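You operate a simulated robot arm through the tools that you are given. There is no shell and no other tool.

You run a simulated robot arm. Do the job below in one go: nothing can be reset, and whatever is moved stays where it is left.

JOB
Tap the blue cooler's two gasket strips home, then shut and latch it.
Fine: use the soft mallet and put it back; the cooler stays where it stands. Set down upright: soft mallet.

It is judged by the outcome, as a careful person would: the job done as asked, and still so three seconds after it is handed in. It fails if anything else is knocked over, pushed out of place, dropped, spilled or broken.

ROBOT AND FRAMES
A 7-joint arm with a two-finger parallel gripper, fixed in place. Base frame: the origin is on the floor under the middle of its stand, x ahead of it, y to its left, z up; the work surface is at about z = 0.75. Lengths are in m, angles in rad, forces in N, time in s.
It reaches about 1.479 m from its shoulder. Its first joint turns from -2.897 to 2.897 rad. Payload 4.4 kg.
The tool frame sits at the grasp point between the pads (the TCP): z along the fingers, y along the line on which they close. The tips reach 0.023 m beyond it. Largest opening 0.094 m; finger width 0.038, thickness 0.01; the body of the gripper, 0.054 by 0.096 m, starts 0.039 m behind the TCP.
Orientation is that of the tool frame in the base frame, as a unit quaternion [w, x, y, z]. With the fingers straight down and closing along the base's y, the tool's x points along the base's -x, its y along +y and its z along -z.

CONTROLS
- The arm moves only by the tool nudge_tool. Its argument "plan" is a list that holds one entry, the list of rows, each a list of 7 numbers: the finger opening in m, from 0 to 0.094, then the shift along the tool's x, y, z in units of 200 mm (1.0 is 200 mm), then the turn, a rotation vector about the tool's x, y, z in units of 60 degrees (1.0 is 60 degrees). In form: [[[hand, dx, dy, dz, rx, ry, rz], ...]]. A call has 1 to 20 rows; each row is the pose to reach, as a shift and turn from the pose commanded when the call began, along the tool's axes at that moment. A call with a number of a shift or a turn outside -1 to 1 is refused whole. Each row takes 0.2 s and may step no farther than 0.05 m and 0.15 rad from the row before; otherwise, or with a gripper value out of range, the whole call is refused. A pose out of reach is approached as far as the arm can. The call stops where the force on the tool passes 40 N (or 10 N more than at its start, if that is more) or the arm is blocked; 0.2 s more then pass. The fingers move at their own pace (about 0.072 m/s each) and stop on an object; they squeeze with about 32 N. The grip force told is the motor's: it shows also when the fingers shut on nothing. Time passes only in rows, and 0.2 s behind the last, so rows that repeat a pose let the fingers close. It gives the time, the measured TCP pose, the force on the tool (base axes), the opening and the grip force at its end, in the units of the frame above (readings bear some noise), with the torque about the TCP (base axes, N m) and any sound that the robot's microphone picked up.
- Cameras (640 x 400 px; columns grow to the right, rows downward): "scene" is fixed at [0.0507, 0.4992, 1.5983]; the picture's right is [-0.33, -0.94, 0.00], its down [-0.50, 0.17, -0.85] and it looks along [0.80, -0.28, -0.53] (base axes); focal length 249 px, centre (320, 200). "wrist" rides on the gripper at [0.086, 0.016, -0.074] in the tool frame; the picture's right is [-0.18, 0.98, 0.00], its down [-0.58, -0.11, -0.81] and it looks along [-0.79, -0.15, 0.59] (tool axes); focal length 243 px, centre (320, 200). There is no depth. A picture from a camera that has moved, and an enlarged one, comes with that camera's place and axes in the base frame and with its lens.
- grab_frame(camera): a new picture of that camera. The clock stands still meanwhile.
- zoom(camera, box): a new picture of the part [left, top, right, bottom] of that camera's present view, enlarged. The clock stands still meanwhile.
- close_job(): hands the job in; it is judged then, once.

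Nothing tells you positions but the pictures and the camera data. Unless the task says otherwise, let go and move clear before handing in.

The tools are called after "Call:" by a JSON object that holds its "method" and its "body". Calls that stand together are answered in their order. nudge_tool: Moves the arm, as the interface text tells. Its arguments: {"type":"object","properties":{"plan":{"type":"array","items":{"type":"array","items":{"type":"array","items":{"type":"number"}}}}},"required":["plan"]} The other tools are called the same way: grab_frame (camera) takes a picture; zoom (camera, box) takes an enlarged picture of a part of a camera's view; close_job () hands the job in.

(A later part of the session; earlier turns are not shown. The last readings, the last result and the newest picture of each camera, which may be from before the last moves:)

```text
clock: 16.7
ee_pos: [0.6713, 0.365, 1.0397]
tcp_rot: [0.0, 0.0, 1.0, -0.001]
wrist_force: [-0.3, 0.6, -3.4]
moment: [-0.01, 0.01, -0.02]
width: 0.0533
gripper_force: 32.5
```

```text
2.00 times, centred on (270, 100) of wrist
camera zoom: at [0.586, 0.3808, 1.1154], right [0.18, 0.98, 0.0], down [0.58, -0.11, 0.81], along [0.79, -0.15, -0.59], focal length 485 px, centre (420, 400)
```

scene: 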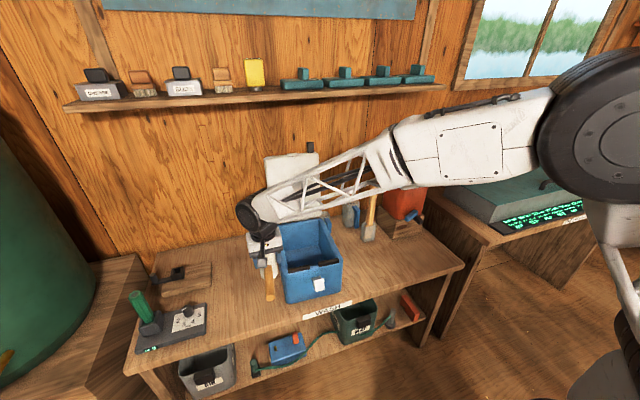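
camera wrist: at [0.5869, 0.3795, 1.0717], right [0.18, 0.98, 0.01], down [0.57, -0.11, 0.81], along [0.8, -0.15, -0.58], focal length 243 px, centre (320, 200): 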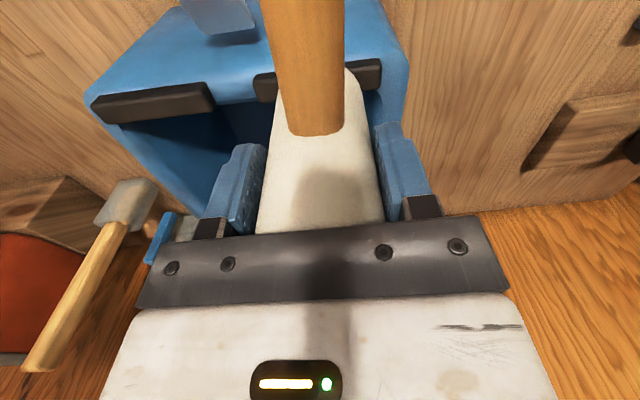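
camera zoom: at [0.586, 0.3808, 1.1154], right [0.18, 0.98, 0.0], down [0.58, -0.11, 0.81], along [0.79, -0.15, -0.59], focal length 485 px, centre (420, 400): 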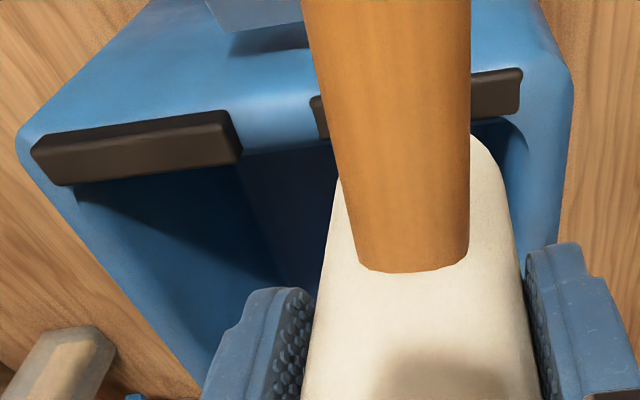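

The left strip no longer moves (same contact height 0.9913, same picture): it's home. Now the right strip, centred at about (0.662, 0.251).

Call:
{"method": "nudge_tool", "body": {"plan": [[[0.03, 0.02, -0.19, 0, 0, 0, 0], [0.03, 0.04, -0.38, 0, 0, 0, 0], [0.03, 0.05, -0.57, 0, 0, 0, 0], [0.03, 0.05, -0.57, 0, 0, 0, 0]]]}}

Call:
{"method": "zoom", "body": {"camera": "scene", "box": [284, 254, 344, 294]}}

Call:
{"method": "zoom", "body": {"camera": "wrist", "box": [180, 0, 500, 200]}}

```text
clock: 17.7
ee_pos: [0.6616, 0.2503, 1.0421]
tcp_rot: [0.0, 0.0, 1.0, -0.001]
wrist_force: [0.5, 0.9, -2.7]
moment: [-0.01, 0.0, 0.0]
width: 0.0532
gripper_force: 32.2
```

```text
10.00 times, centred on (314, 274) of scene
camera zoom: at [0.0507, 0.4992, 1.5983], right [-0.33, -0.94, 0.0], down [-0.5, 0.17, -0.85], along [0.8, -0.28, -0.53], focal length 2493 px, centre (380, -540)
```

zoom: 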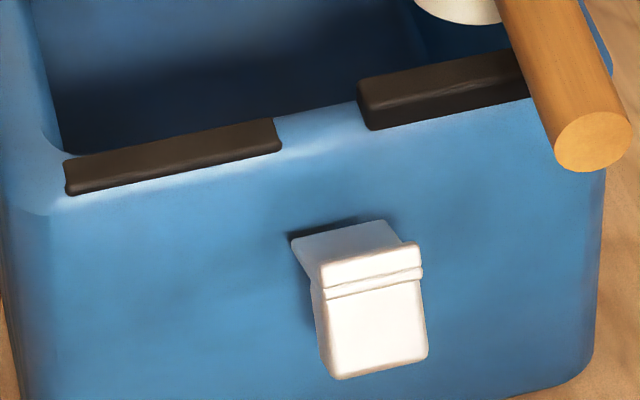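

```text
2.00 times, centred on (340, 100) of wrist
camera zoom: at [0.5755, 0.2664, 1.1169], right [0.18, 0.98, 0.0], down [0.58, -0.11, 0.81], along [0.79, -0.15, -0.59], focal length 485 px, centre (280, 400)
```

zoom: 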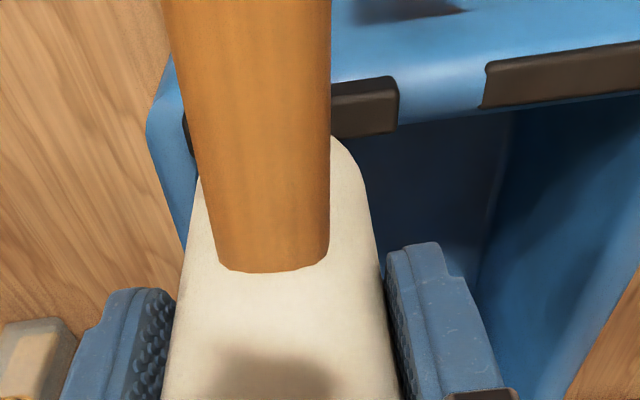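

The left strip is seated flush. The mallet is centred over the right strip, so I tap it.

Call:
{"method": "nudge_tool", "body": {"plan": [[[0.03, 0, 0.01, 0.05, 0, 0, 0], [0.03, 0, 0.01, 0.2, 0, 0, 0], [0.03, 0, 0.01, 0.38, 0, 0, 0], [0.03, 0, 0.01, 0.2, 0, 0, 0], [0.03, 0, 0.01, 0, 0, 0, 0]]]}}

Call:
{"method": "zoom", "body": {"camera": "scene", "box": [284, 254, 344, 294]}}

```text
clock: 18.4
ee_pos: [0.6637, 0.2503, 0.9975]
tcp_rot: [0.004, 0.0, 1.0, -0.001]
wrist_force: [-0.6, -0.7, 10.6]
moment: [0.16, -0.01, 0.03]
width: 0.0535
gripper_force: 32.2
stopped in row 3: the force on the tool passed its limit at 168 N (the readings are from after the stop); the commanded pose is now the measured one
```

```text
10.00 times, centred on (314, 274) of scene
camera zoom: at [0.0507, 0.4992, 1.5983], right [-0.33, -0.94, 0.0], down [-0.5, 0.17, -0.85], along [0.8, -0.28, -0.53], focal length 2493 px, centre (380, -540)
```

zoom: 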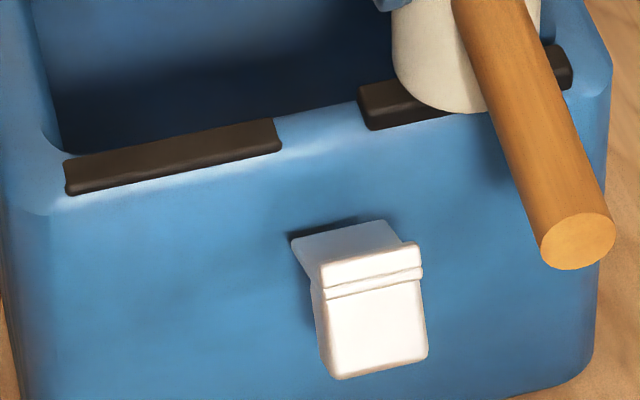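

Call:
{"method": "nudge_tool", "body": {"plan": [[[0.03, 0, 0, -0.1, 0.001, 0.008, 0], [0.03, 0, 0, -0.2, 0.001, 0.008, 0], [0.03, 0, 0, -0.2, 0.001, 0.008, 0]]]}}

Call:
{"method": "zoom", "body": {"camera": "scene", "box": [284, 254, 344, 294]}}

Call:
{"method": "zoom", "body": {"camera": "wrist", "box": [180, 0, 500, 200]}}

```text
clock: 19.2
ee_pos: [0.6637, 0.2517, 1.0369]
tcp_rot: [-0.001, 0.001, 1.0, -0.001]
wrist_force: [0.0, 0.5, -2.7]
moment: [0.05, 0.01, 0.03]
width: 0.0535
gripper_force: 32.3
```

```text
10.00 times, centred on (314, 274) of scene
camera zoom: at [0.0507, 0.4992, 1.5983], right [-0.33, -0.94, 0.0], down [-0.5, 0.17, -0.85], along [0.8, -0.28, -0.53], focal length 2493 px, centre (380, -540)
```

zoom: 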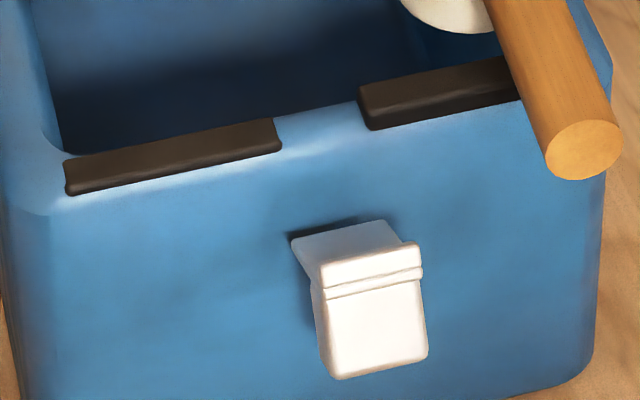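

```text
2.00 times, centred on (340, 100) of wrist
camera zoom: at [0.5778, 0.2681, 1.1121], right [0.18, 0.98, 0.0], down [0.58, -0.11, 0.81], along [0.79, -0.15, -0.59], focal length 485 px, centre (280, 400)
```

zoom: 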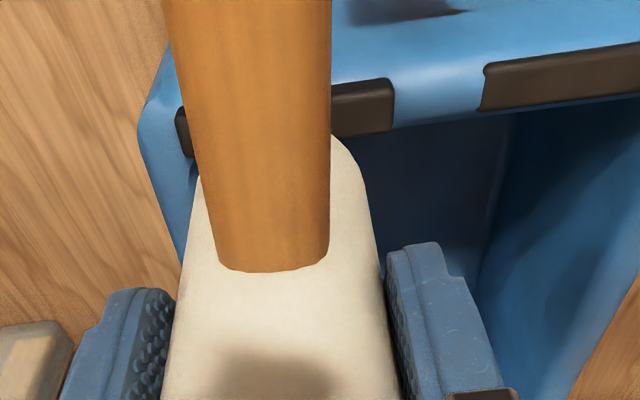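

The right strip moved down about 2 mm. I tap again with a quick down-up stroke.

Call:
{"method": "nudge_tool", "body": {"plan": [[[0.03, 0, 0, -0.05, 0, 0, 0], [0.03, 0, 0, 0.04, 0, 0, 0], [0.03, 0, 0, 0.285, 0, 0, 0], [0.03, 0, 0, 0.04, 0, 0, 0], [0.03, 0, 0, 0, 0, 0, 0]]]}}

Call:
{"method": "zoom", "body": {"camera": "scene", "box": [284, 254, 344, 294]}}

```text
clock: 20.0
ee_pos: [0.6658, 0.2514, 0.9948]
tcp_rot: [0.002, -0.001, 1.0, 0.001]
wrist_force: [-5.1, -1.9, 17.7]
moment: [-0.2, 0.24, 0.05]
width: 0.0533
gripper_force: 26.8
stopped in row 4: the force on the tool passed its limit at 182 N (the readings are from after the stop); the commanded pose is now the measured one
```

```text
10.00 times, centred on (314, 274) of scene
camera zoom: at [0.0507, 0.4992, 1.5983], right [-0.33, -0.94, 0.0], down [-0.5, 0.17, -0.85], along [0.8, -0.28, -0.53], focal length 2493 px, centre (380, -540)
```

zoom: 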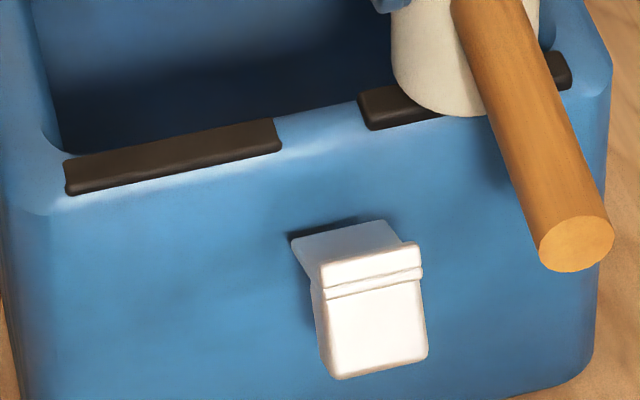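

Call:
{"method": "nudge_tool", "body": {"plan": [[[0.03, 0.01, 0, -0.1, 0, 0.004, 0], [0.03, 0.01, 0, -0.18, 0, 0.004, 0], [0.03, 0.01, 0, -0.18, 0, 0.004, 0]]]}}

Call:
{"method": "zoom", "body": {"camera": "scene", "box": [284, 254, 344, 294]}}

Call:
{"method": "zoom", "body": {"camera": "wrist", "box": [180, 0, 500, 200]}}

```text
clock: 20.8
ee_pos: [0.6629, 0.2515, 1.0298]
tcp_rot: [0.0, 0.0, 1.0, 0.0]
wrist_force: [-0.9, -0.3, -3.6]
moment: [0.02, 0.02, -0.02]
width: 0.0532
gripper_force: 32.5
```

```text
10.00 times, centred on (314, 274) of scene
camera zoom: at [0.0507, 0.4992, 1.5983], right [-0.33, -0.94, 0.0], down [-0.5, 0.17, -0.85], along [0.8, -0.28, -0.53], focal length 2493 px, centre (380, -540)
```

zoom: 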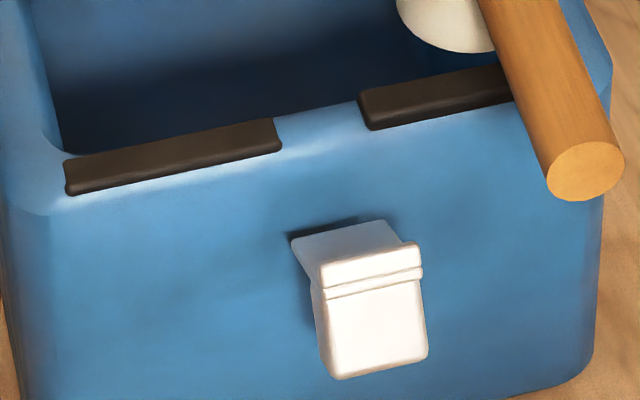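

```text
2.00 times, centred on (340, 100) of wrist
camera zoom: at [0.5767, 0.2677, 1.1043], right [0.18, 0.98, 0.0], down [0.58, -0.11, 0.81], along [0.79, -0.15, -0.59], focal length 485 px, centre (280, 400)
```

zoom: 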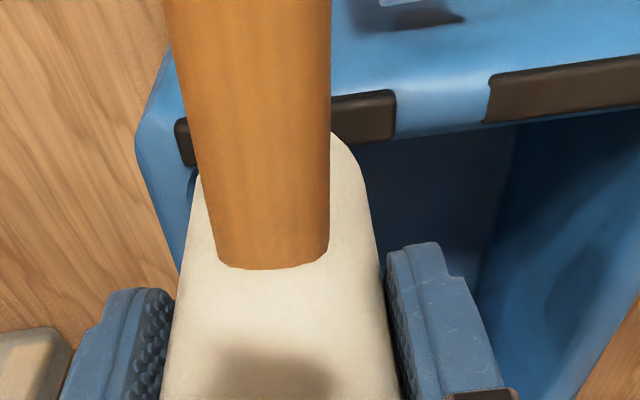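

Further down, but a thin front face still shows. I tap the right strip once more.

Call:
{"method": "nudge_tool", "body": {"plan": [[[0.03, 0, 0, 0.05, 0, 0, 0], [0.03, 0, 0, 0.15, 0, 0, 0], [0.03, 0, 0, 0.3, 0, 0, 0], [0.03, 0, 0, 0.1, 0, 0, 0], [0.03, 0, 0, 0, 0, 0, 0]]]}}

Call:
{"method": "zoom", "body": {"camera": "scene", "box": [284, 254, 344, 294]}}

```text
clock: 21.6
ee_pos: [0.6655, 0.254, 0.9921]
tcp_rot: [0.003, 0.0, 1.0, 0.002]
wrist_force: [-0.6, -0.7, 7.9]
moment: [-0.27, 0.11, -0.01]
width: 0.0533
gripper_force: 32.0
stopped in row 3: the force on the tool passed its limit at 178 N (the readings are from after the stop); the commanded pose is now the measured one
```

```text
10.00 times, centred on (314, 274) of scene
camera zoom: at [0.0507, 0.4992, 1.5983], right [-0.33, -0.94, 0.0], down [-0.5, 0.17, -0.85], along [0.8, -0.28, -0.53], focal length 2493 px, centre (380, -540)
```

zoom: 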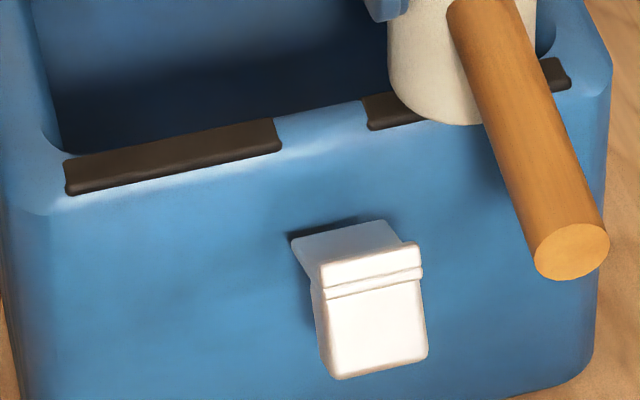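

Call:
{"method": "nudge_tool", "body": {"plan": [[[0.03, 0.01, 0, -0.1, 0.003, 0.006, 0], [0.03, 0.01, 0, -0.2, 0.003, 0.006, 0], [0.03, 0.01, 0, -0.2, 0.003, 0.006, 0], [0.03, 0.01, 0, -0.1, 0.003, 0.006, 0], [0.03, 0.01, 0, 0.06, 0.003, 0.006, 0], [0.03, 0.01, 0, -0.1, 0.003, 0.006, 0], [0.03, 0.01, 0, -0.2, 0.003, 0.006, 0]]]}}

Call:
{"method": "zoom", "body": {"camera": "scene", "box": [284, 254, 344, 294]}}

```text
clock: 22.8
ee_pos: [0.6651, 0.2543, 0.9918]
tcp_rot: [0.002, 0.0, 1.0, 0.001]
wrist_force: [-2.6, 0.0, 10.5]
moment: [0.07, 0.06, 0.03]
width: 0.0537
gripper_force: 32.2
stopped in row 6: the force on the tool passed its limit at 83 N (the readings are from after the stop); the commanded pose is now the measured one
```

```text
10.00 times, centred on (314, 274) of scene
camera zoom: at [0.0507, 0.4992, 1.5983], right [-0.33, -0.94, 0.0], down [-0.5, 0.17, -0.85], along [0.8, -0.28, -0.53], focal length 2493 px, centre (380, -540)
```

zoom: 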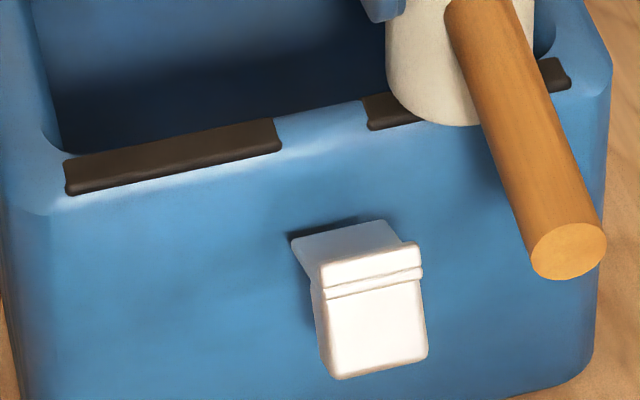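

Contact height is unchanged (0.992), so the right strip is home too. I lift off and move left toward the mallet's original place, checking both strips on the way.

Call:
{"method": "nudge_tool", "body": {"plan": [[[0.03, 0, 0, -0.15, 0.002, 0.004, 0], [0.03, 0, 0, -0.35, 0.002, 0.004, 0], [0.03, 0.05, 0.2, -0.35, 0.002, 0.004, 0], [0.03, 0.1, 0.42, -0.35, 0.002, 0.004, 0], [0.03, 0.15, 0.64, -0.35, 0.002, 0.004, 0], [0.03, 0.2, 0.86, -0.35, 0.002, 0.004, 0], [0.03, 0.225, 1.0, -0.35, 0.002, 0.004, 0]]]}}

Call:
{"method": "zoom", "body": {"camera": "scene", "box": [284, 254, 344, 294]}}

Call:
{"method": "grab_frame", "body": {"camera": "wrist"}}

Call:
{"method": "grab_frame", "body": {"camera": "scene"}}

```text
clock: 24.4
ee_pos: [0.6183, 0.455, 1.0623]
tcp_rot: [-0.001, -0.001, 1.0, 0.0]
wrist_force: [0.0, 0.5, -3.4]
moment: [0.03, -0.01, 0.0]
width: 0.0534
gripper_force: 31.8
```

```text
10.00 times, centred on (314, 274) of scene
camera zoom: at [0.0507, 0.4992, 1.5983], right [-0.33, -0.94, 0.0], down [-0.5, 0.17, -0.85], along [0.8, -0.28, -0.53], focal length 2493 px, centre (380, -540)
```

zoom: 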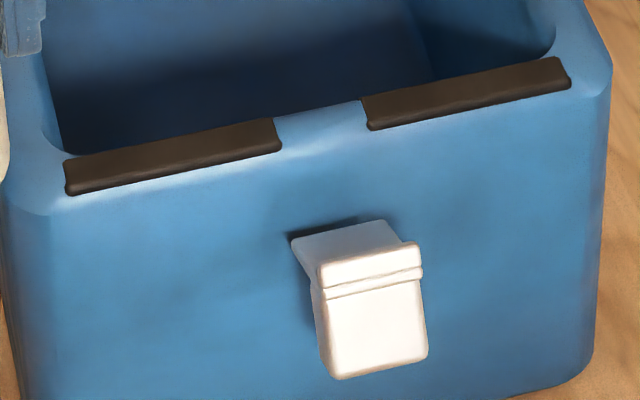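

```text
taken
camera wrist: at [0.5333, 0.4699, 1.1377], right [0.18, 0.98, 0.0], down [0.58, -0.11, 0.81], along [0.79, -0.15, -0.59], focal length 243 px, centre (320, 200)
```

wrist: 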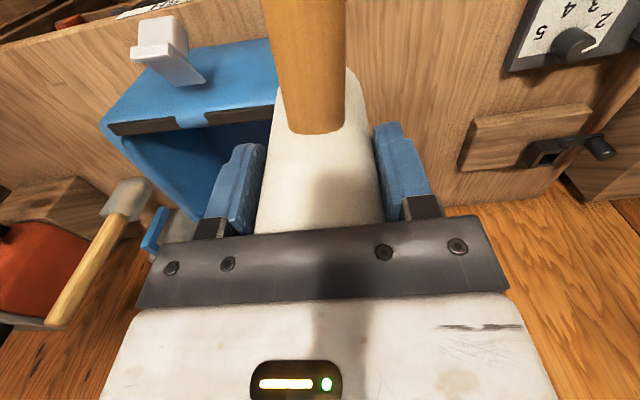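

```text
taken
```

scene: 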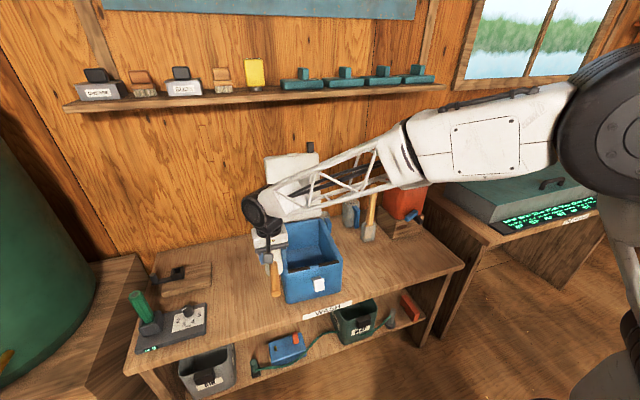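

Both strips are level and seated, and the cooler hasn't moved. I carry the mallet back over its original spot (0.805, 0.584).

Call:
{"method": "nudge_tool", "body": {"plan": [[[0.03, -0.15, 0.11, 0, 0, 0, 0], [0.03, -0.34, 0.24, 0, 0, 0, 0], [0.03, -0.53, 0.37, 0, 0, 0, 0], [0.03, -0.72, 0.5, 0, 0, 0, 0], [0.03, -0.87, 0.61, 0.05, 0, 0, 0], [0.03, -0.9255, 0.6505, 0.2, 0, 0, 0], [0.03, -0.9255, 0.6505, 0.4, 0, 0, 0], [0.03, -0.9255, 0.6505, 0.6, 0, 0, 0], [0.03, -0.9255, 0.6505, 0.8, 0, 0, 0], [0.03, -0.9255, 0.6505, 0.9, 0, 0, 0], [0.03, -0.9255, 0.6505, 0.9, 0, 0, 0]]]}}

Call:
{"method": "zoom", "body": {"camera": "scene", "box": [180, 200, 300, 320]}}

Call:
{"method": "grab_frame", "body": {"camera": "wrist"}}

```text
clock: 26.8
ee_pos: [0.8044, 0.5837, 0.8813]
tcp_rot: [0.0, -0.001, 1.0, -0.001]
wrist_force: [-0.1, 0.5, -3.8]
moment: [0.0, -0.04, 0.01]
width: 0.0532
gripper_force: 31.7
```

```text
3.33 times, centred on (240, 260) of scene
camera zoom: at [0.0507, 0.4992, 1.5983], right [-0.33, -0.94, 0.0], down [-0.5, 0.17, -0.85], along [0.8, -0.28, -0.53], focal length 831 px, centre (587, 0)
```

zoom: 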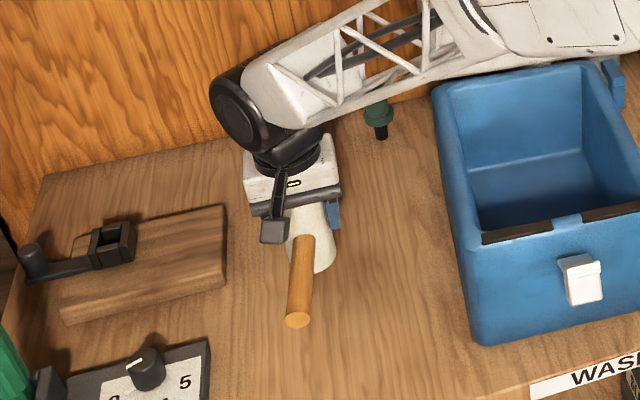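

```text
taken
camera wrist: at [0.7177, 0.5995, 0.9565], right [0.18, 0.98, 0.0], down [0.58, -0.11, 0.81], along [0.79, -0.15, -0.59], focal length 243 px, centre (320, 200)
```

wrist: 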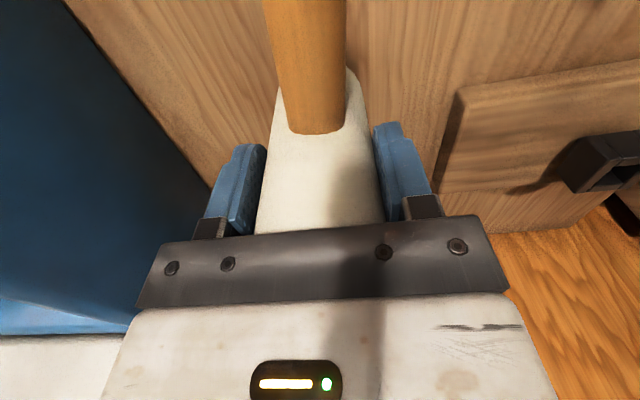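

The mallet is upright over its spot. I lower it slowly to the bench.

Call:
{"method": "nudge_tool", "body": {"plan": [[[0.03, 0, 0, 0.1, 0, 0, 0], [0.03, 0, 0, 0.18, 0, 0, 0], [0.03, 0, 0, 0.23, 0, 0, 0], [0.03, 0, 0, 0.26, 0, 0, 0], [0.03, 0, 0, 0.27, 0, 0, 0], [0.03, 0, 0, 0.28, 0, 0, 0]]]}}

```text
clock: 28.2
ee_pos: [0.8039, 0.5849, 0.8236]
tcp_rot: [0.0, 0.0, 1.0, -0.001]
wrist_force: [-0.4, 0.3, -3.8]
moment: [0.0, -0.01, -0.02]
width: 0.0532
gripper_force: 32.0
```

Call:
{"method": "nudge_tool", "body": {"plan": [[[0.03, 0, 0, 0.005, 0, 0, 0], [0.03, 0, 0, 0.01, 0, 0, 0], [0.03, 0, 0, 0.015, 0, 0, 0]]]}}

```text
clock: 29.0
ee_pos: [0.8047, 0.5847, 0.8225]
tcp_rot: [-0.001, 0.0, 1.0, -0.001]
wrist_force: [-7.6, -3.5, 6.9]
moment: [-0.28, 0.25, -0.11]
width: 0.0531
gripper_force: 32.1
```

The mallet touches the bench (upward 7 N). I check the picture and then release gently.

Call:
{"method": "nudge_tool", "body": {"plan": [[[0.054, 0, 0, 0, 0, 0, 0], [0.058, 0, 0, 0, 0, 0, 0], [0.07, 0, 0, 0, 0, 0, 0], [0.094, 0, 0, 0, 0, 0, 0], [0.094, 0, 0, 0, 0, 0, 0], [0.094, 0, 0, 0, 0, 0, 0]]]}}

Call:
{"method": "zoom", "body": {"camera": "scene", "box": [180, 200, 300, 320]}}

Call:
{"method": "grab_frame", "body": {"camera": "wrist"}}

```text
clock: 30.4
ee_pos: [0.8048, 0.5851, 0.8213]
tcp_rot: [0.0, 0.0, 1.0, 0.0]
wrist_force: [-6.7, 1.5, 14.8]
moment: [0.06, 0.02, 0.01]
width: 0.0939
gripper_force: 0.1
```

```text
3.33 times, centred on (240, 260) of scene
camera zoom: at [0.0507, 0.4992, 1.5983], right [-0.33, -0.94, 0.0], down [-0.5, 0.17, -0.85], along [0.8, -0.28, -0.53], focal length 831 px, centre (587, 0)
```

zoom: 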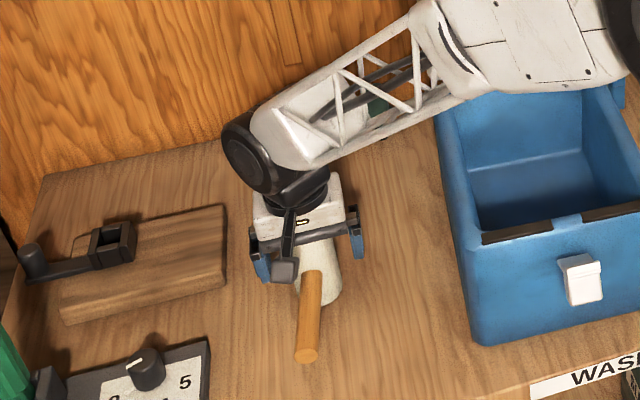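

```text
taken
camera wrist: at [0.7189, 0.6011, 0.8968], right [0.18, 0.98, 0.0], down [0.58, -0.11, 0.81], along [0.79, -0.15, -0.59], focal length 243 px, centre (320, 200)
```

wrist: 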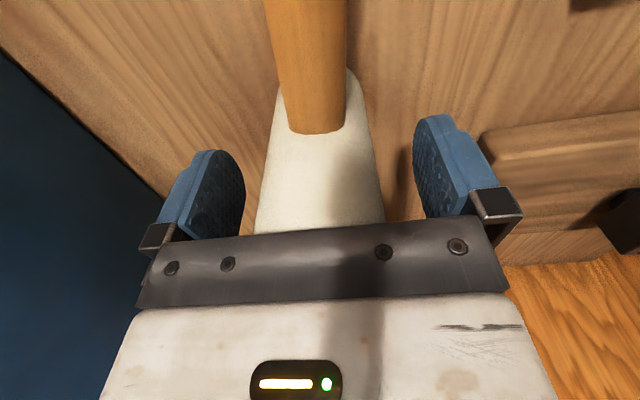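

The fingers are open, but the palm rests lightly on the head's top (about 15 N). I rise straight up slowly and check that the mallet stays standing.

Call:
{"method": "nudge_tool", "body": {"plan": [[[0.094, 0, 0, -0.01, 0, 0, 0], [0.094, 0, 0, -0.03, 0, 0, 0], [0.094, 0, 0, -0.1, 0, 0, 0], [0.094, 0, 0, -0.25, 0, 0, 0], [0.094, 0, 0, -0.5, 0, 0, 0], [0.094, 0, 0, -0.75, 0, 0, 0], [0.094, 0, 0, -1.0, 0, 0, 0]]]}}

Call:
{"method": "zoom", "body": {"camera": "scene", "box": [210, 250, 270, 310]}}

Call:
{"method": "grab_frame", "body": {"camera": "wrist"}}

Call:
{"method": "grab_frame", "body": {"camera": "scene"}}

```text
clock: 32.0
ee_pos: [0.8069, 0.5853, 1.0199]
tcp_rot: [-0.002, 0.001, 1.0, 0.0]
wrist_force: [0.1, -0.1, -1.1]
moment: [0.04, 0.02, -0.01]
width: 0.094
gripper_force: 0.1
```

```text
6.67 times, centred on (240, 280) of scene
camera zoom: at [0.0507, 0.4992, 1.5983], right [-0.33, -0.94, 0.0], down [-0.5, 0.17, -0.85], along [0.8, -0.28, -0.53], focal length 1662 px, centre (853, -333)
```

zoom: 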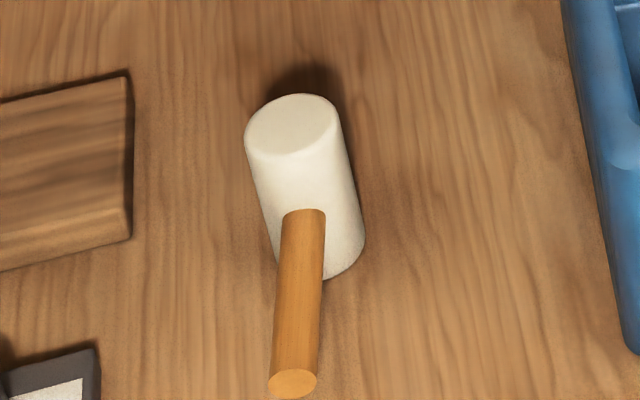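

```text
taken
camera wrist: at [0.7208, 0.6006, 1.095], right [0.18, 0.98, 0.0], down [0.58, -0.11, 0.8], along [0.79, -0.15, -0.59], focal length 243 px, centre (320, 200)
```

wrist: 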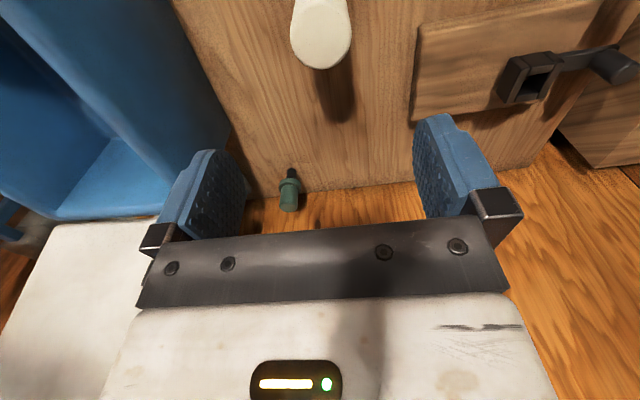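

```text
taken
```

scene: 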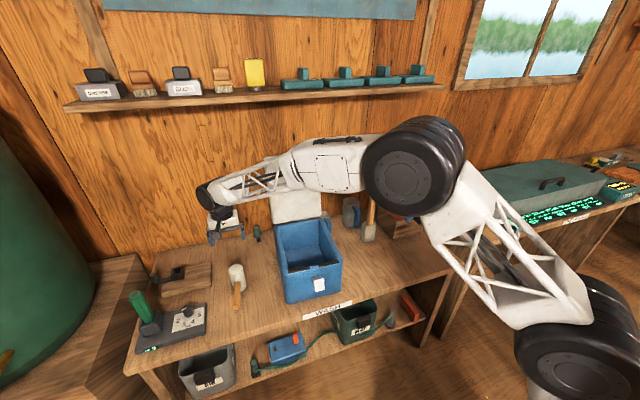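

The mallet stands back exactly in its original place. Next is the lid, so I take a close look at it, its black tab and the keeper.

Call:
{"method": "zoom", "body": {"camera": "scene", "box": [255, 135, 345, 245]}}

Call:
{"method": "nudge_tool", "body": {"plan": [[[0.094, 0.1, 0, -0.2, 0, 0, 0], [0.094, 0.2, -0.1, -0.4, 0, 0, 0], [0.094, 0.3, -0.25, -0.55, 0, 0, 0], [0.094, 0.45, -0.4, -0.65, 0, 0, 0], [0.094, 0.6, -0.55, -0.75, 0, 0, 0], [0.094, 0.8, -0.65, -0.85, 0, 0, 0], [0.094, 1.0, -0.75, -0.9, 0, 0, 0]]]}}

Call:
{"method": "grab_frame", "body": {"camera": "wrist"}}

Call:
{"method": "grab_frame", "body": {"camera": "scene"}}

```text
3.64 times, centred on (300, 190) of scene
camera zoom: at [0.0507, 0.4992, 1.5983], right [-0.33, -0.94, 0.0], down [-0.5, 0.17, -0.85], along [0.8, -0.28, -0.53], focal length 906 px, centre (393, 236)
```

zoom: 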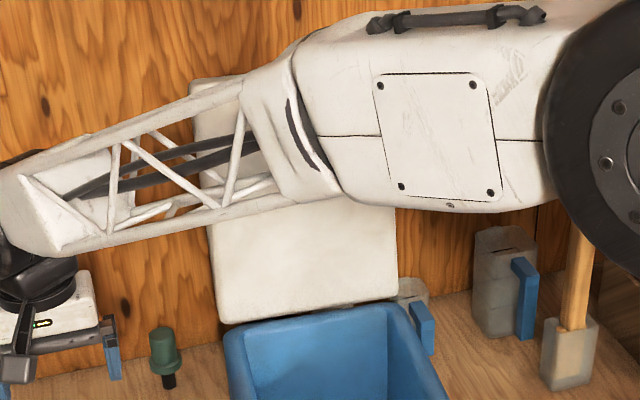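

```text
clock: 33.6
ee_pos: [0.6084, 0.433, 1.1988]
tcp_rot: [-0.002, 0.0, 1.0, -0.001]
wrist_force: [0.5, -0.1, -1.3]
moment: [0.0, 0.0, 0.0]
width: 0.0938
gripper_force: 0.1
```

```text
taken
camera wrist: at [0.5219, 0.4502, 1.2753], right [0.18, 0.98, 0.0], down [0.58, -0.11, 0.8], along [0.79, -0.15, -0.59], focal length 243 px, centre (320, 200)
```

wrist: 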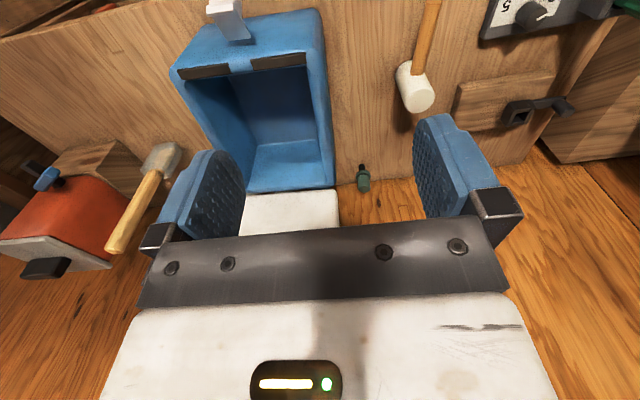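

```text
taken
```

scene: 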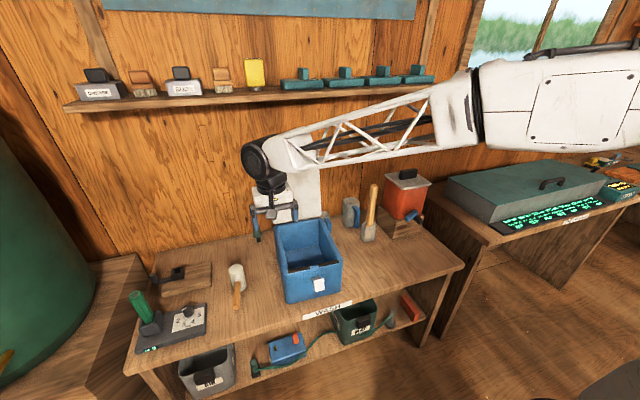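

The lid leans back about 16°, its free edge near z≈1.20, x≈1.03, with a black pull tab on it near (1.03, 0.20, 1.23). I move up for a closer look at that tab.

Call:
{"method": "nudge_tool", "body": {"plan": [[[0.094, -0.125, -0.124, -0.126, 0, 0, 0], [0.094, -0.25, -0.249, -0.253, 0, 0, 0], [0.094, -0.375, -0.373, -0.379, 0, 0, 0], [0.094, -0.5, -0.497, -0.506, 0, 0, 0], [0.094, -0.625, -0.621, -0.632, 0, 0, 0], [0.094, -0.75, -0.746, -0.759, 0, 0, 0], [0.094, -0.875, -0.87, -0.885, 0, 0, 0], [0.094, -0.875, -0.87, -0.885, 0, 0, 0]]]}}

Call:
{"method": "grab_frame", "body": {"camera": "wrist"}}

Call:
{"method": "grab_frame", "body": {"camera": "scene"}}

```text
clock: 35.4
ee_pos: [0.7826, 0.263, 1.3784]
tcp_rot: [-0.001, 0.0, 1.0, -0.001]
wrist_force: [-0.1, 0.4, 1.1]
moment: [0.04, 0.01, 0.02]
width: 0.094
gripper_force: 0.1
```

```text
taken
camera wrist: at [0.6954, 0.2783, 1.4545], right [0.18, 0.98, 0.0], down [0.58, -0.11, 0.81], along [0.79, -0.15, -0.59], focal length 243 px, centre (320, 200)
```

wrist: 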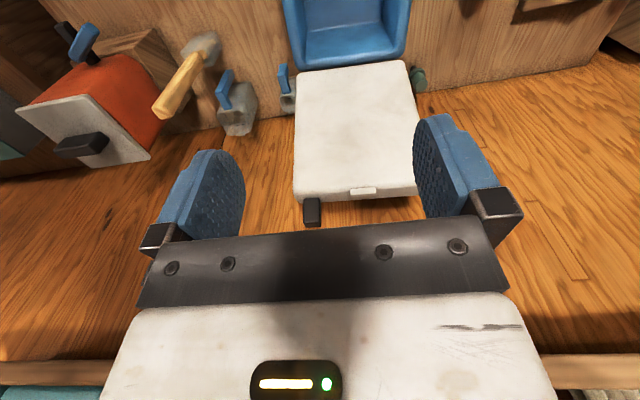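

```text
taken
```

scene: 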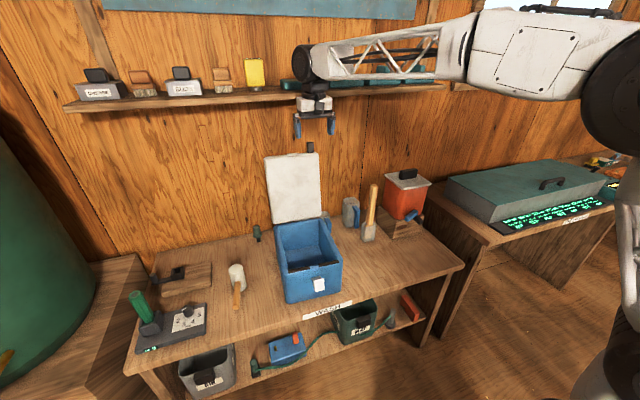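

Call:
{"method": "zoom", "body": {"camera": "wrist", "box": [270, 130, 430, 240]}}

Call:
{"method": "zoom", "body": {"camera": "scene", "box": [260, 135, 330, 185]}}

Call:
{"method": "zoom", "body": {"camera": "wrist", "box": [270, 0, 430, 100]}}

```text
3.64 times, centred on (350, 185) of wrist
camera zoom: at [0.6954, 0.2783, 1.4545], right [0.18, 0.98, 0.0], down [0.58, -0.11, 0.81], along [0.79, -0.15, -0.59], focal length 882 px, centre (211, 254)
```

zoom: 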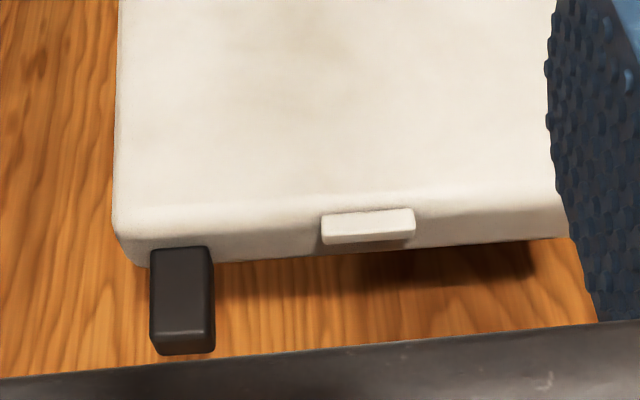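

```text
8.00 times, centred on (295, 160) of scene
camera zoom: at [0.0507, 0.4992, 1.5983], right [-0.33, -0.94, 0.0], down [-0.5, 0.17, -0.85], along [0.8, -0.28, -0.53], focal length 1994 px, centre (520, 520)
```

zoom: 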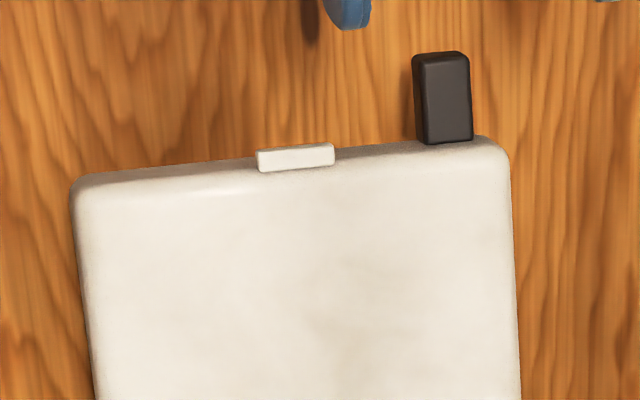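

```text
4.00 times, centred on (350, 50) of wrist
camera zoom: at [0.6954, 0.2783, 1.4545], right [0.18, 0.98, 0.0], down [0.58, -0.11, 0.81], along [0.79, -0.15, -0.59], focal length 970 px, centre (200, 800)
```

zoom: 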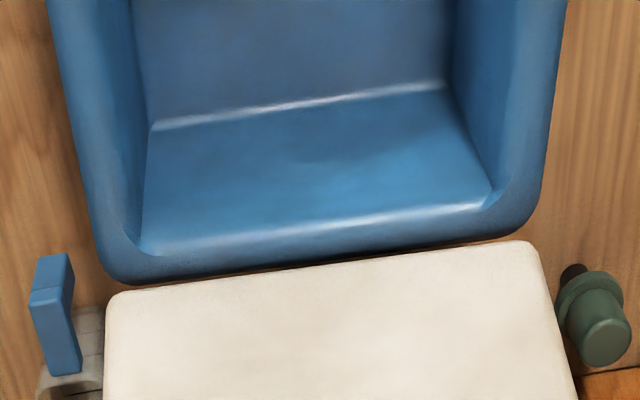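

The tab is a small black bar about 22 mm wide and 45 mm long, standing on the lid's free edge near (1.04, 0.20), z 1.20–1.247. The cooler is yawed about 4°. I'll turn the hand to match that yaw, then pitch it forward 60° so I can take the tab from the front, under the shelf.

Call:
{"method": "nudge_tool", "body": {"plan": [[[0.07, 0, -0.08, 0.12, 0, 0, 0.035], [0.07, 0, -0.16, 0.25, 0, 0, 0.0688], [0.07, 0, -0.16, 0.25, 0, 0, 0.0688]]]}}

```text
clock: 36.2
ee_pos: [0.782, 0.2315, 1.3279]
tcp_rot: [0.0, 0.037, 0.999, 0.0]
wrist_force: [0.8, 0.0, 0.3]
moment: [-0.01, -0.01, 0.02]
width: 0.0702
gripper_force: 0.0
```

Call:
{"method": "nudge_tool", "body": {"plan": [[[0.07, 0, 0, 0, 0, -0.14, 0], [0.07, 0, 0, 0, 0, -0.28, 0], [0.07, 0, 0, 0, 0, -0.42, 0], [0.07, 0, 0, 0, 0, -0.56, 0], [0.07, 0, 0, 0, 0, -0.7, 0], [0.07, 0, 0, 0, 0, -0.84, 0], [0.07, 0, 0, 0, 0, -0.98, 0], [0.07, 0, 0, 0, 0, -1.0, 0]]]}}

Call:
{"method": "grab_frame", "body": {"camera": "wrist"}}

Call:
{"method": "grab_frame", "body": {"camera": "scene"}}

```text
clock: 38.0
ee_pos: [0.7801, 0.2276, 1.3273]
tcp_rot: [0.499, 0.031, 0.866, -0.019]
wrist_force: [0.4, 0.4, 0.2]
moment: [0.0, 0.0, -0.01]
width: 0.0702
gripper_force: 0.0
```

```text
taken
camera wrist: at [0.674, 0.2521, 1.2909], right [0.16, 0.97, 0.16], down [-0.41, -0.08, 0.91], along [0.9, -0.21, 0.39], focal length 243 px, centre (320, 200)
```

wrist: 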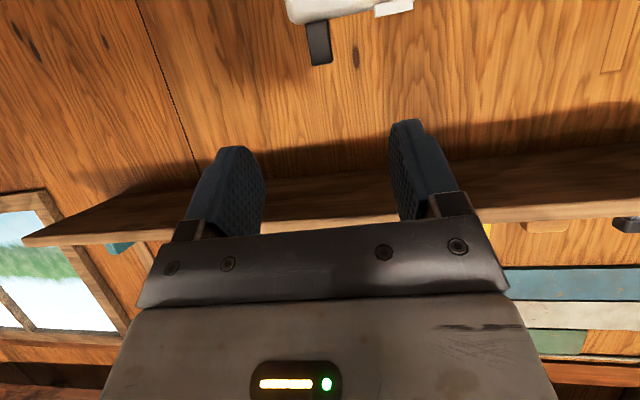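

```text
taken
```

scene: 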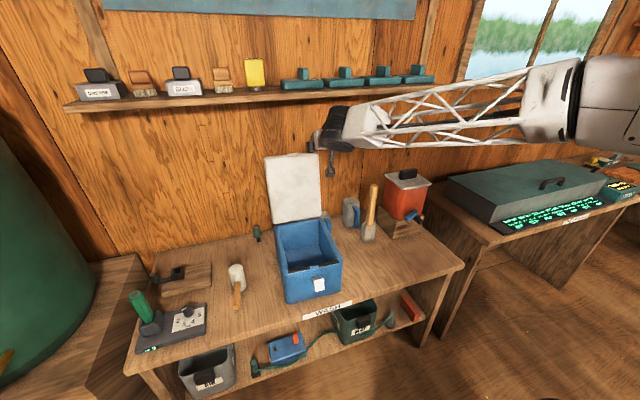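

The hand is pitched as planned and the tab is visible ahead. I zoom to check its position from this view.

Call:
{"method": "zoom", "body": {"camera": "wrist", "box": [260, 0, 440, 110]}}

Call:
{"method": "zoom", "body": {"camera": "scene", "box": [260, 120, 350, 190]}}

```text
3.56 times, centred on (350, 55) of wrist
camera zoom: at [0.674, 0.2521, 1.2909], right [0.16, 0.97, 0.16], down [-0.41, -0.08, 0.91], along [0.9, -0.21, 0.39], focal length 863 px, centre (213, 716)
```

zoom: 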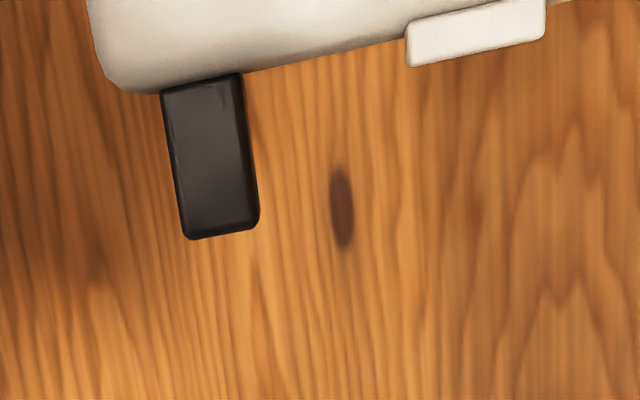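

```text
5.71 times, centred on (305, 155) of scene
camera zoom: at [0.0507, 0.4992, 1.5983], right [-0.33, -0.94, 0.0], down [-0.5, 0.17, -0.85], along [0.8, -0.28, -0.53], focal length 1424 px, centre (406, 457)
```

zoom: 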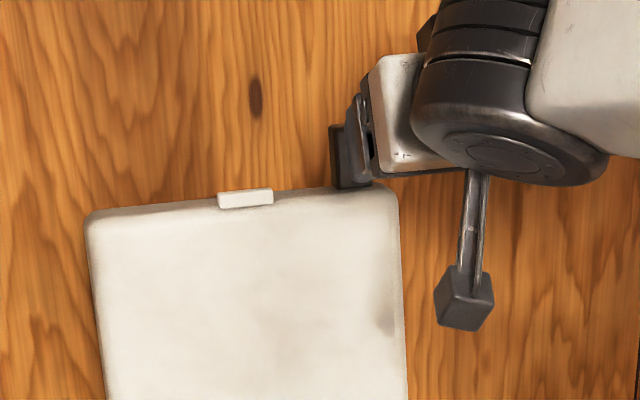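

From this view, the tab centre is about (1.03, 0.201, 1.23). I approach along the finger direction, stopping about 10 cm short.

Call:
{"method": "nudge_tool", "body": {"plan": [[[0.07, -0.06, -0.011, 0.2, 0, 0, 0], [0.07, -0.12, -0.022, 0.4, 0, 0, 0], [0.07, -0.18, -0.034, 0.6, 0, 0, 0], [0.07, -0.2325, -0.045, 0.8, 0, 0, 0], [0.07, -0.2325, -0.045, 0.8, 0, 0, 0]]]}}

Call:
{"method": "grab_frame", "body": {"camera": "wrist"}}

Call:
{"method": "zoom", "body": {"camera": "scene", "box": [260, 100, 360, 200]}}

```text
clock: 39.2
ee_pos: [0.9414, 0.2066, 1.2879]
tcp_rot: [0.498, 0.031, 0.866, -0.02]
wrist_force: [-0.4, -0.4, -0.6]
moment: [0.0, 0.03, 0.01]
width: 0.07
gripper_force: 0.1
```

```text
taken
camera wrist: at [0.835, 0.2301, 1.2508], right [0.16, 0.97, 0.16], down [-0.41, -0.08, 0.91], along [0.9, -0.21, 0.39], focal length 243 px, centre (320, 200)
```

wrist: 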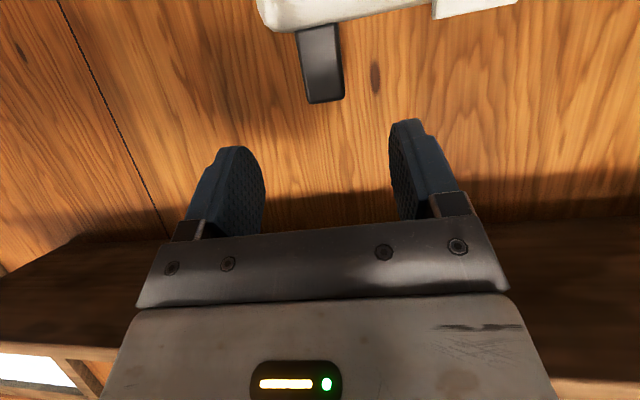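

```text
4.00 times, centred on (310, 150) of scene
camera zoom: at [0.0507, 0.4992, 1.5983], right [-0.33, -0.94, 0.0], down [-0.5, 0.17, -0.85], along [0.8, -0.28, -0.53], focal length 997 px, centre (360, 400)
```

zoom: 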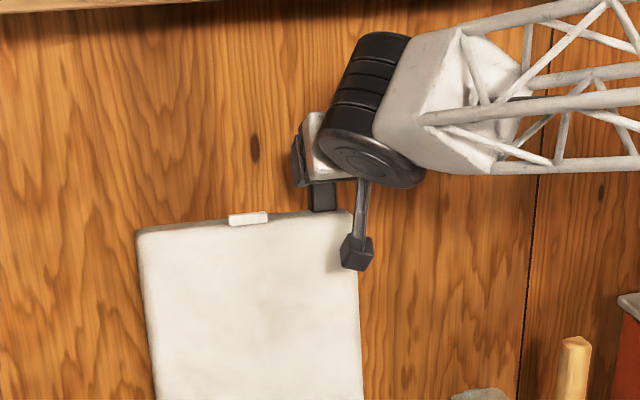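

Call:
{"method": "nudge_tool", "body": {"plan": [[[0.07, -0.002, 0.004, 0.17, 0, 0, 0], [0.07, -0.004, 0.008, 0.34, 0, 0, 0], [0.07, -0.005, 0.01, 0.5125, 0, 0, 0], [0.07, -0.005, 0.01, 0.5125, 0, 0, 0]]]}}

Call:
{"method": "grab_frame", "body": {"camera": "wrist"}}

Call:
{"method": "zoom", "body": {"camera": "scene", "box": [260, 100, 360, 200]}}

```text
clock: 40.2
ee_pos: [1.0318, 0.2012, 1.2381]
tcp_rot: [0.499, 0.031, 0.866, -0.019]
wrist_force: [0.4, 0.6, -0.6]
moment: [0.02, -0.01, 0.02]
width: 0.0702
gripper_force: 0.1
```

```text
taken
camera wrist: at [0.9249, 0.2254, 1.2014], right [0.16, 0.97, 0.16], down [-0.41, -0.08, 0.91], along [0.9, -0.21, 0.39], focal length 243 px, centre (320, 200)
```

wrist: 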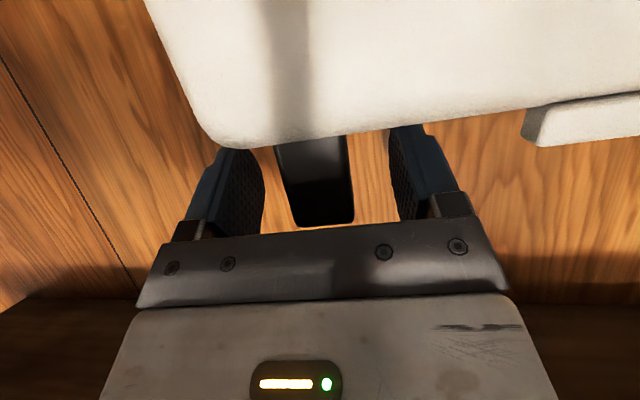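

```text
4.00 times, centred on (310, 150) of scene
camera zoom: at [0.0507, 0.4992, 1.5983], right [-0.33, -0.94, 0.0], down [-0.5, 0.17, -0.85], along [0.8, -0.28, -0.53], focal length 997 px, centre (360, 400)
```

zoom: 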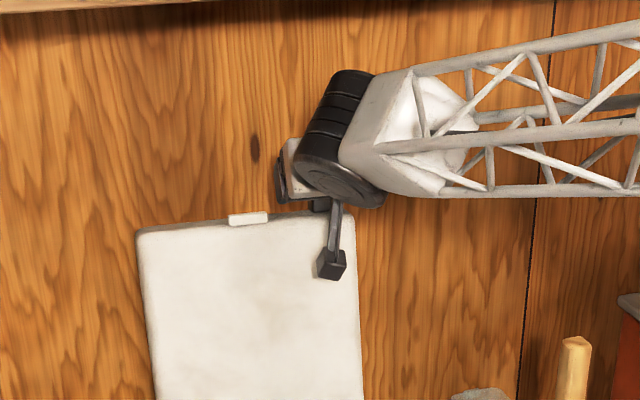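

The tab is between the pads; my triangulation puts its centre about 9 mm nearer, so I back off slightly and then close on it.

Call:
{"method": "nudge_tool", "body": {"plan": [[[0.07, 0, 0.01, -0.045, 0, 0, 0], [0.05, 0, 0.01, -0.045, 0, 0, 0], [0.03, 0, 0.01, -0.045, 0, 0, 0], [0.01, 0, 0.01, -0.045, 0, 0, 0], [0.01, 0, 0.01, -0.045, 0, 0, 0], [0.01, 0, 0.01, -0.045, 0, 0, 0]]]}}

Call:
{"method": "grab_frame", "body": {"camera": "wrist"}}

```text
clock: 41.6
ee_pos: [1.0232, 0.2037, 1.2421]
tcp_rot: [0.5, 0.031, 0.865, -0.019]
wrist_force: [0.5, -4.6, 0.7]
moment: [-0.8, 0.01, 0.71]
width: 0.028
gripper_force: 31.9
```

```text
taken
camera wrist: at [0.9172, 0.2278, 1.2061], right [0.16, 0.97, 0.16], down [-0.41, -0.08, 0.91], along [0.9, -0.21, 0.39], focal length 243 px, centre (320, 200)
```

wrist: 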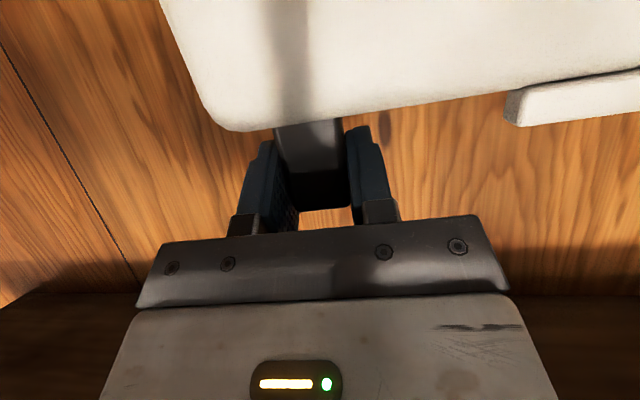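

The tab is gripped (28 mm wide). I swing the lid forward along its hinge arc (radius ≈0.33 m about (0.944, z 0.92)) in a first short segment, watching the forces.

Call:
{"method": "nudge_tool", "body": {"plan": [[[0.01, 0.033, 0, -0.096, 0, 0, 0], [0.01, 0.0685, 0, -0.1915, 0, 0, 0], [0.01, 0.112, 0, -0.28, 0, 0, 0], [0.01, 0.157, 0, -0.368, 0, 0, 0], [0.01, 0.212, 0, -0.453, 0, 0, 0], [0.01, 0.2695, 0, -0.537, 0, 0, 0]]]}}

Call:
{"method": "grab_frame", "body": {"camera": "wrist"}}

Call:
{"method": "grab_frame", "body": {"camera": "scene"}}

```text
clock: 43.0
ee_pos: [0.9032, 0.2145, 1.2503]
tcp_rot: [0.499, 0.031, 0.866, -0.019]
wrist_force: [3.5, -0.5, -3.4]
moment: [0.49, -0.98, -0.6]
width: 0.0279
gripper_force: 31.7
```

```text
taken
camera wrist: at [0.7979, 0.2386, 1.2142], right [0.16, 0.97, 0.16], down [-0.41, -0.08, 0.91], along [0.9, -0.21, 0.39], focal length 243 px, centre (320, 200)
```

wrist: 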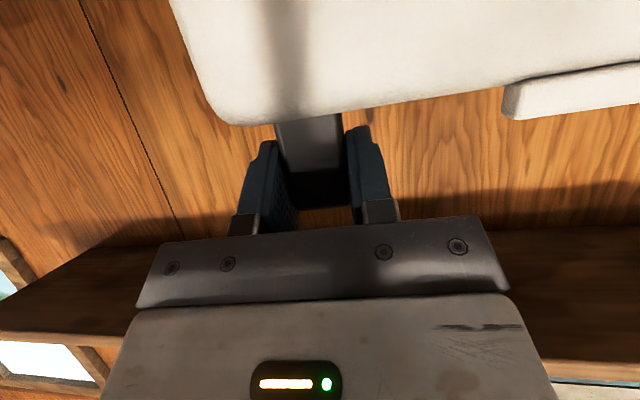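

```text
taken
```

scene: 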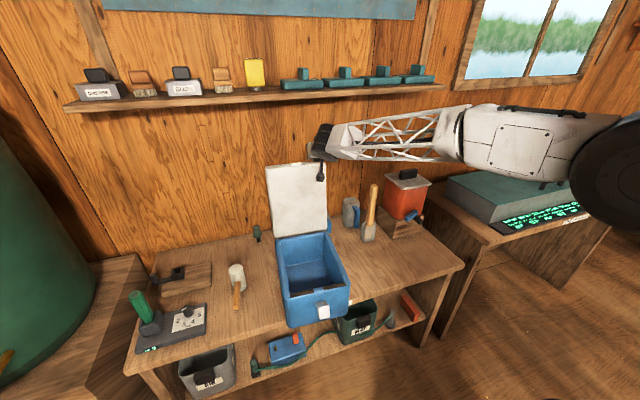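

The cooler itself slid forward with the lid: my grip held the tab rigidly so the lid didn't turn. I stop and check exactly what moved before correcting it.

Call:
{"method": "zoom", "body": {"camera": "scene", "box": [240, 130, 360, 340]}}

Call:
{"method": "zoom", "body": {"camera": "scene", "box": [270, 270, 370, 335]}}

Call:
{"method": "zoom", "body": {"camera": "wrist", "box": [160, 0, 480, 240]}}

```text
1.90 times, centred on (300, 235) of scene
camera zoom: at [0.0507, 0.4992, 1.5983], right [-0.33, -0.94, 0.0], down [-0.5, 0.17, -0.85], along [0.8, -0.28, -0.53], focal length 475 px, centre (358, 133)
```

zoom: 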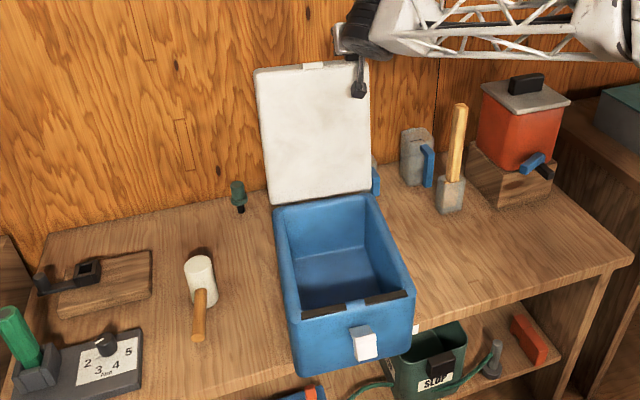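

```text
6.15 times, centred on (320, 302) of scene
camera zoom: at [0.0507, 0.4992, 1.5983], right [-0.33, -0.94, 0.0], down [-0.5, 0.17, -0.85], along [0.8, -0.28, -0.53], focal length 1534 px, centre (320, -431)
```

zoom: 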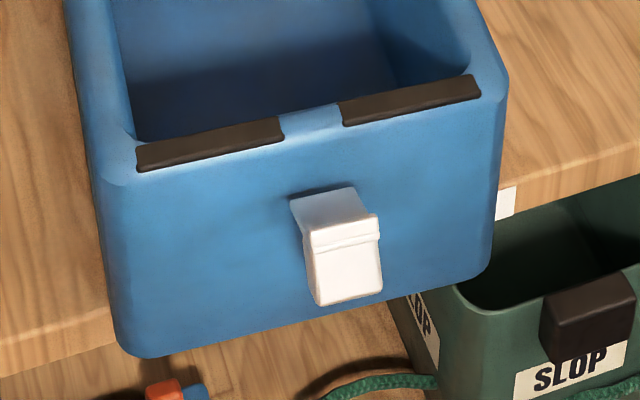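

```text
1.67 times, centred on (320, 120) of wrist
camera zoom: at [0.7979, 0.2386, 1.2142], right [0.16, 0.97, 0.16], down [-0.41, -0.08, 0.91], along [0.9, -0.21, 0.39], focal length 404 px, centre (320, 333)
```

zoom: 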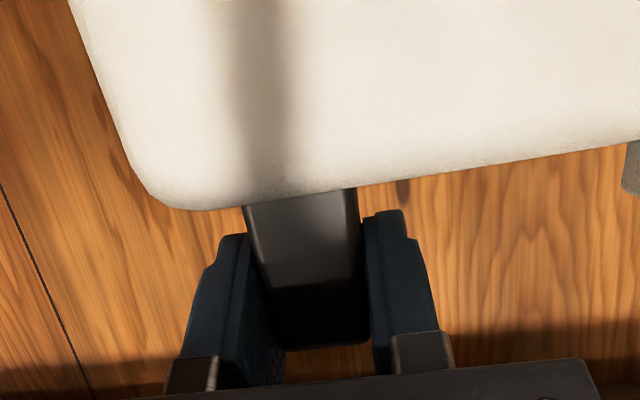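

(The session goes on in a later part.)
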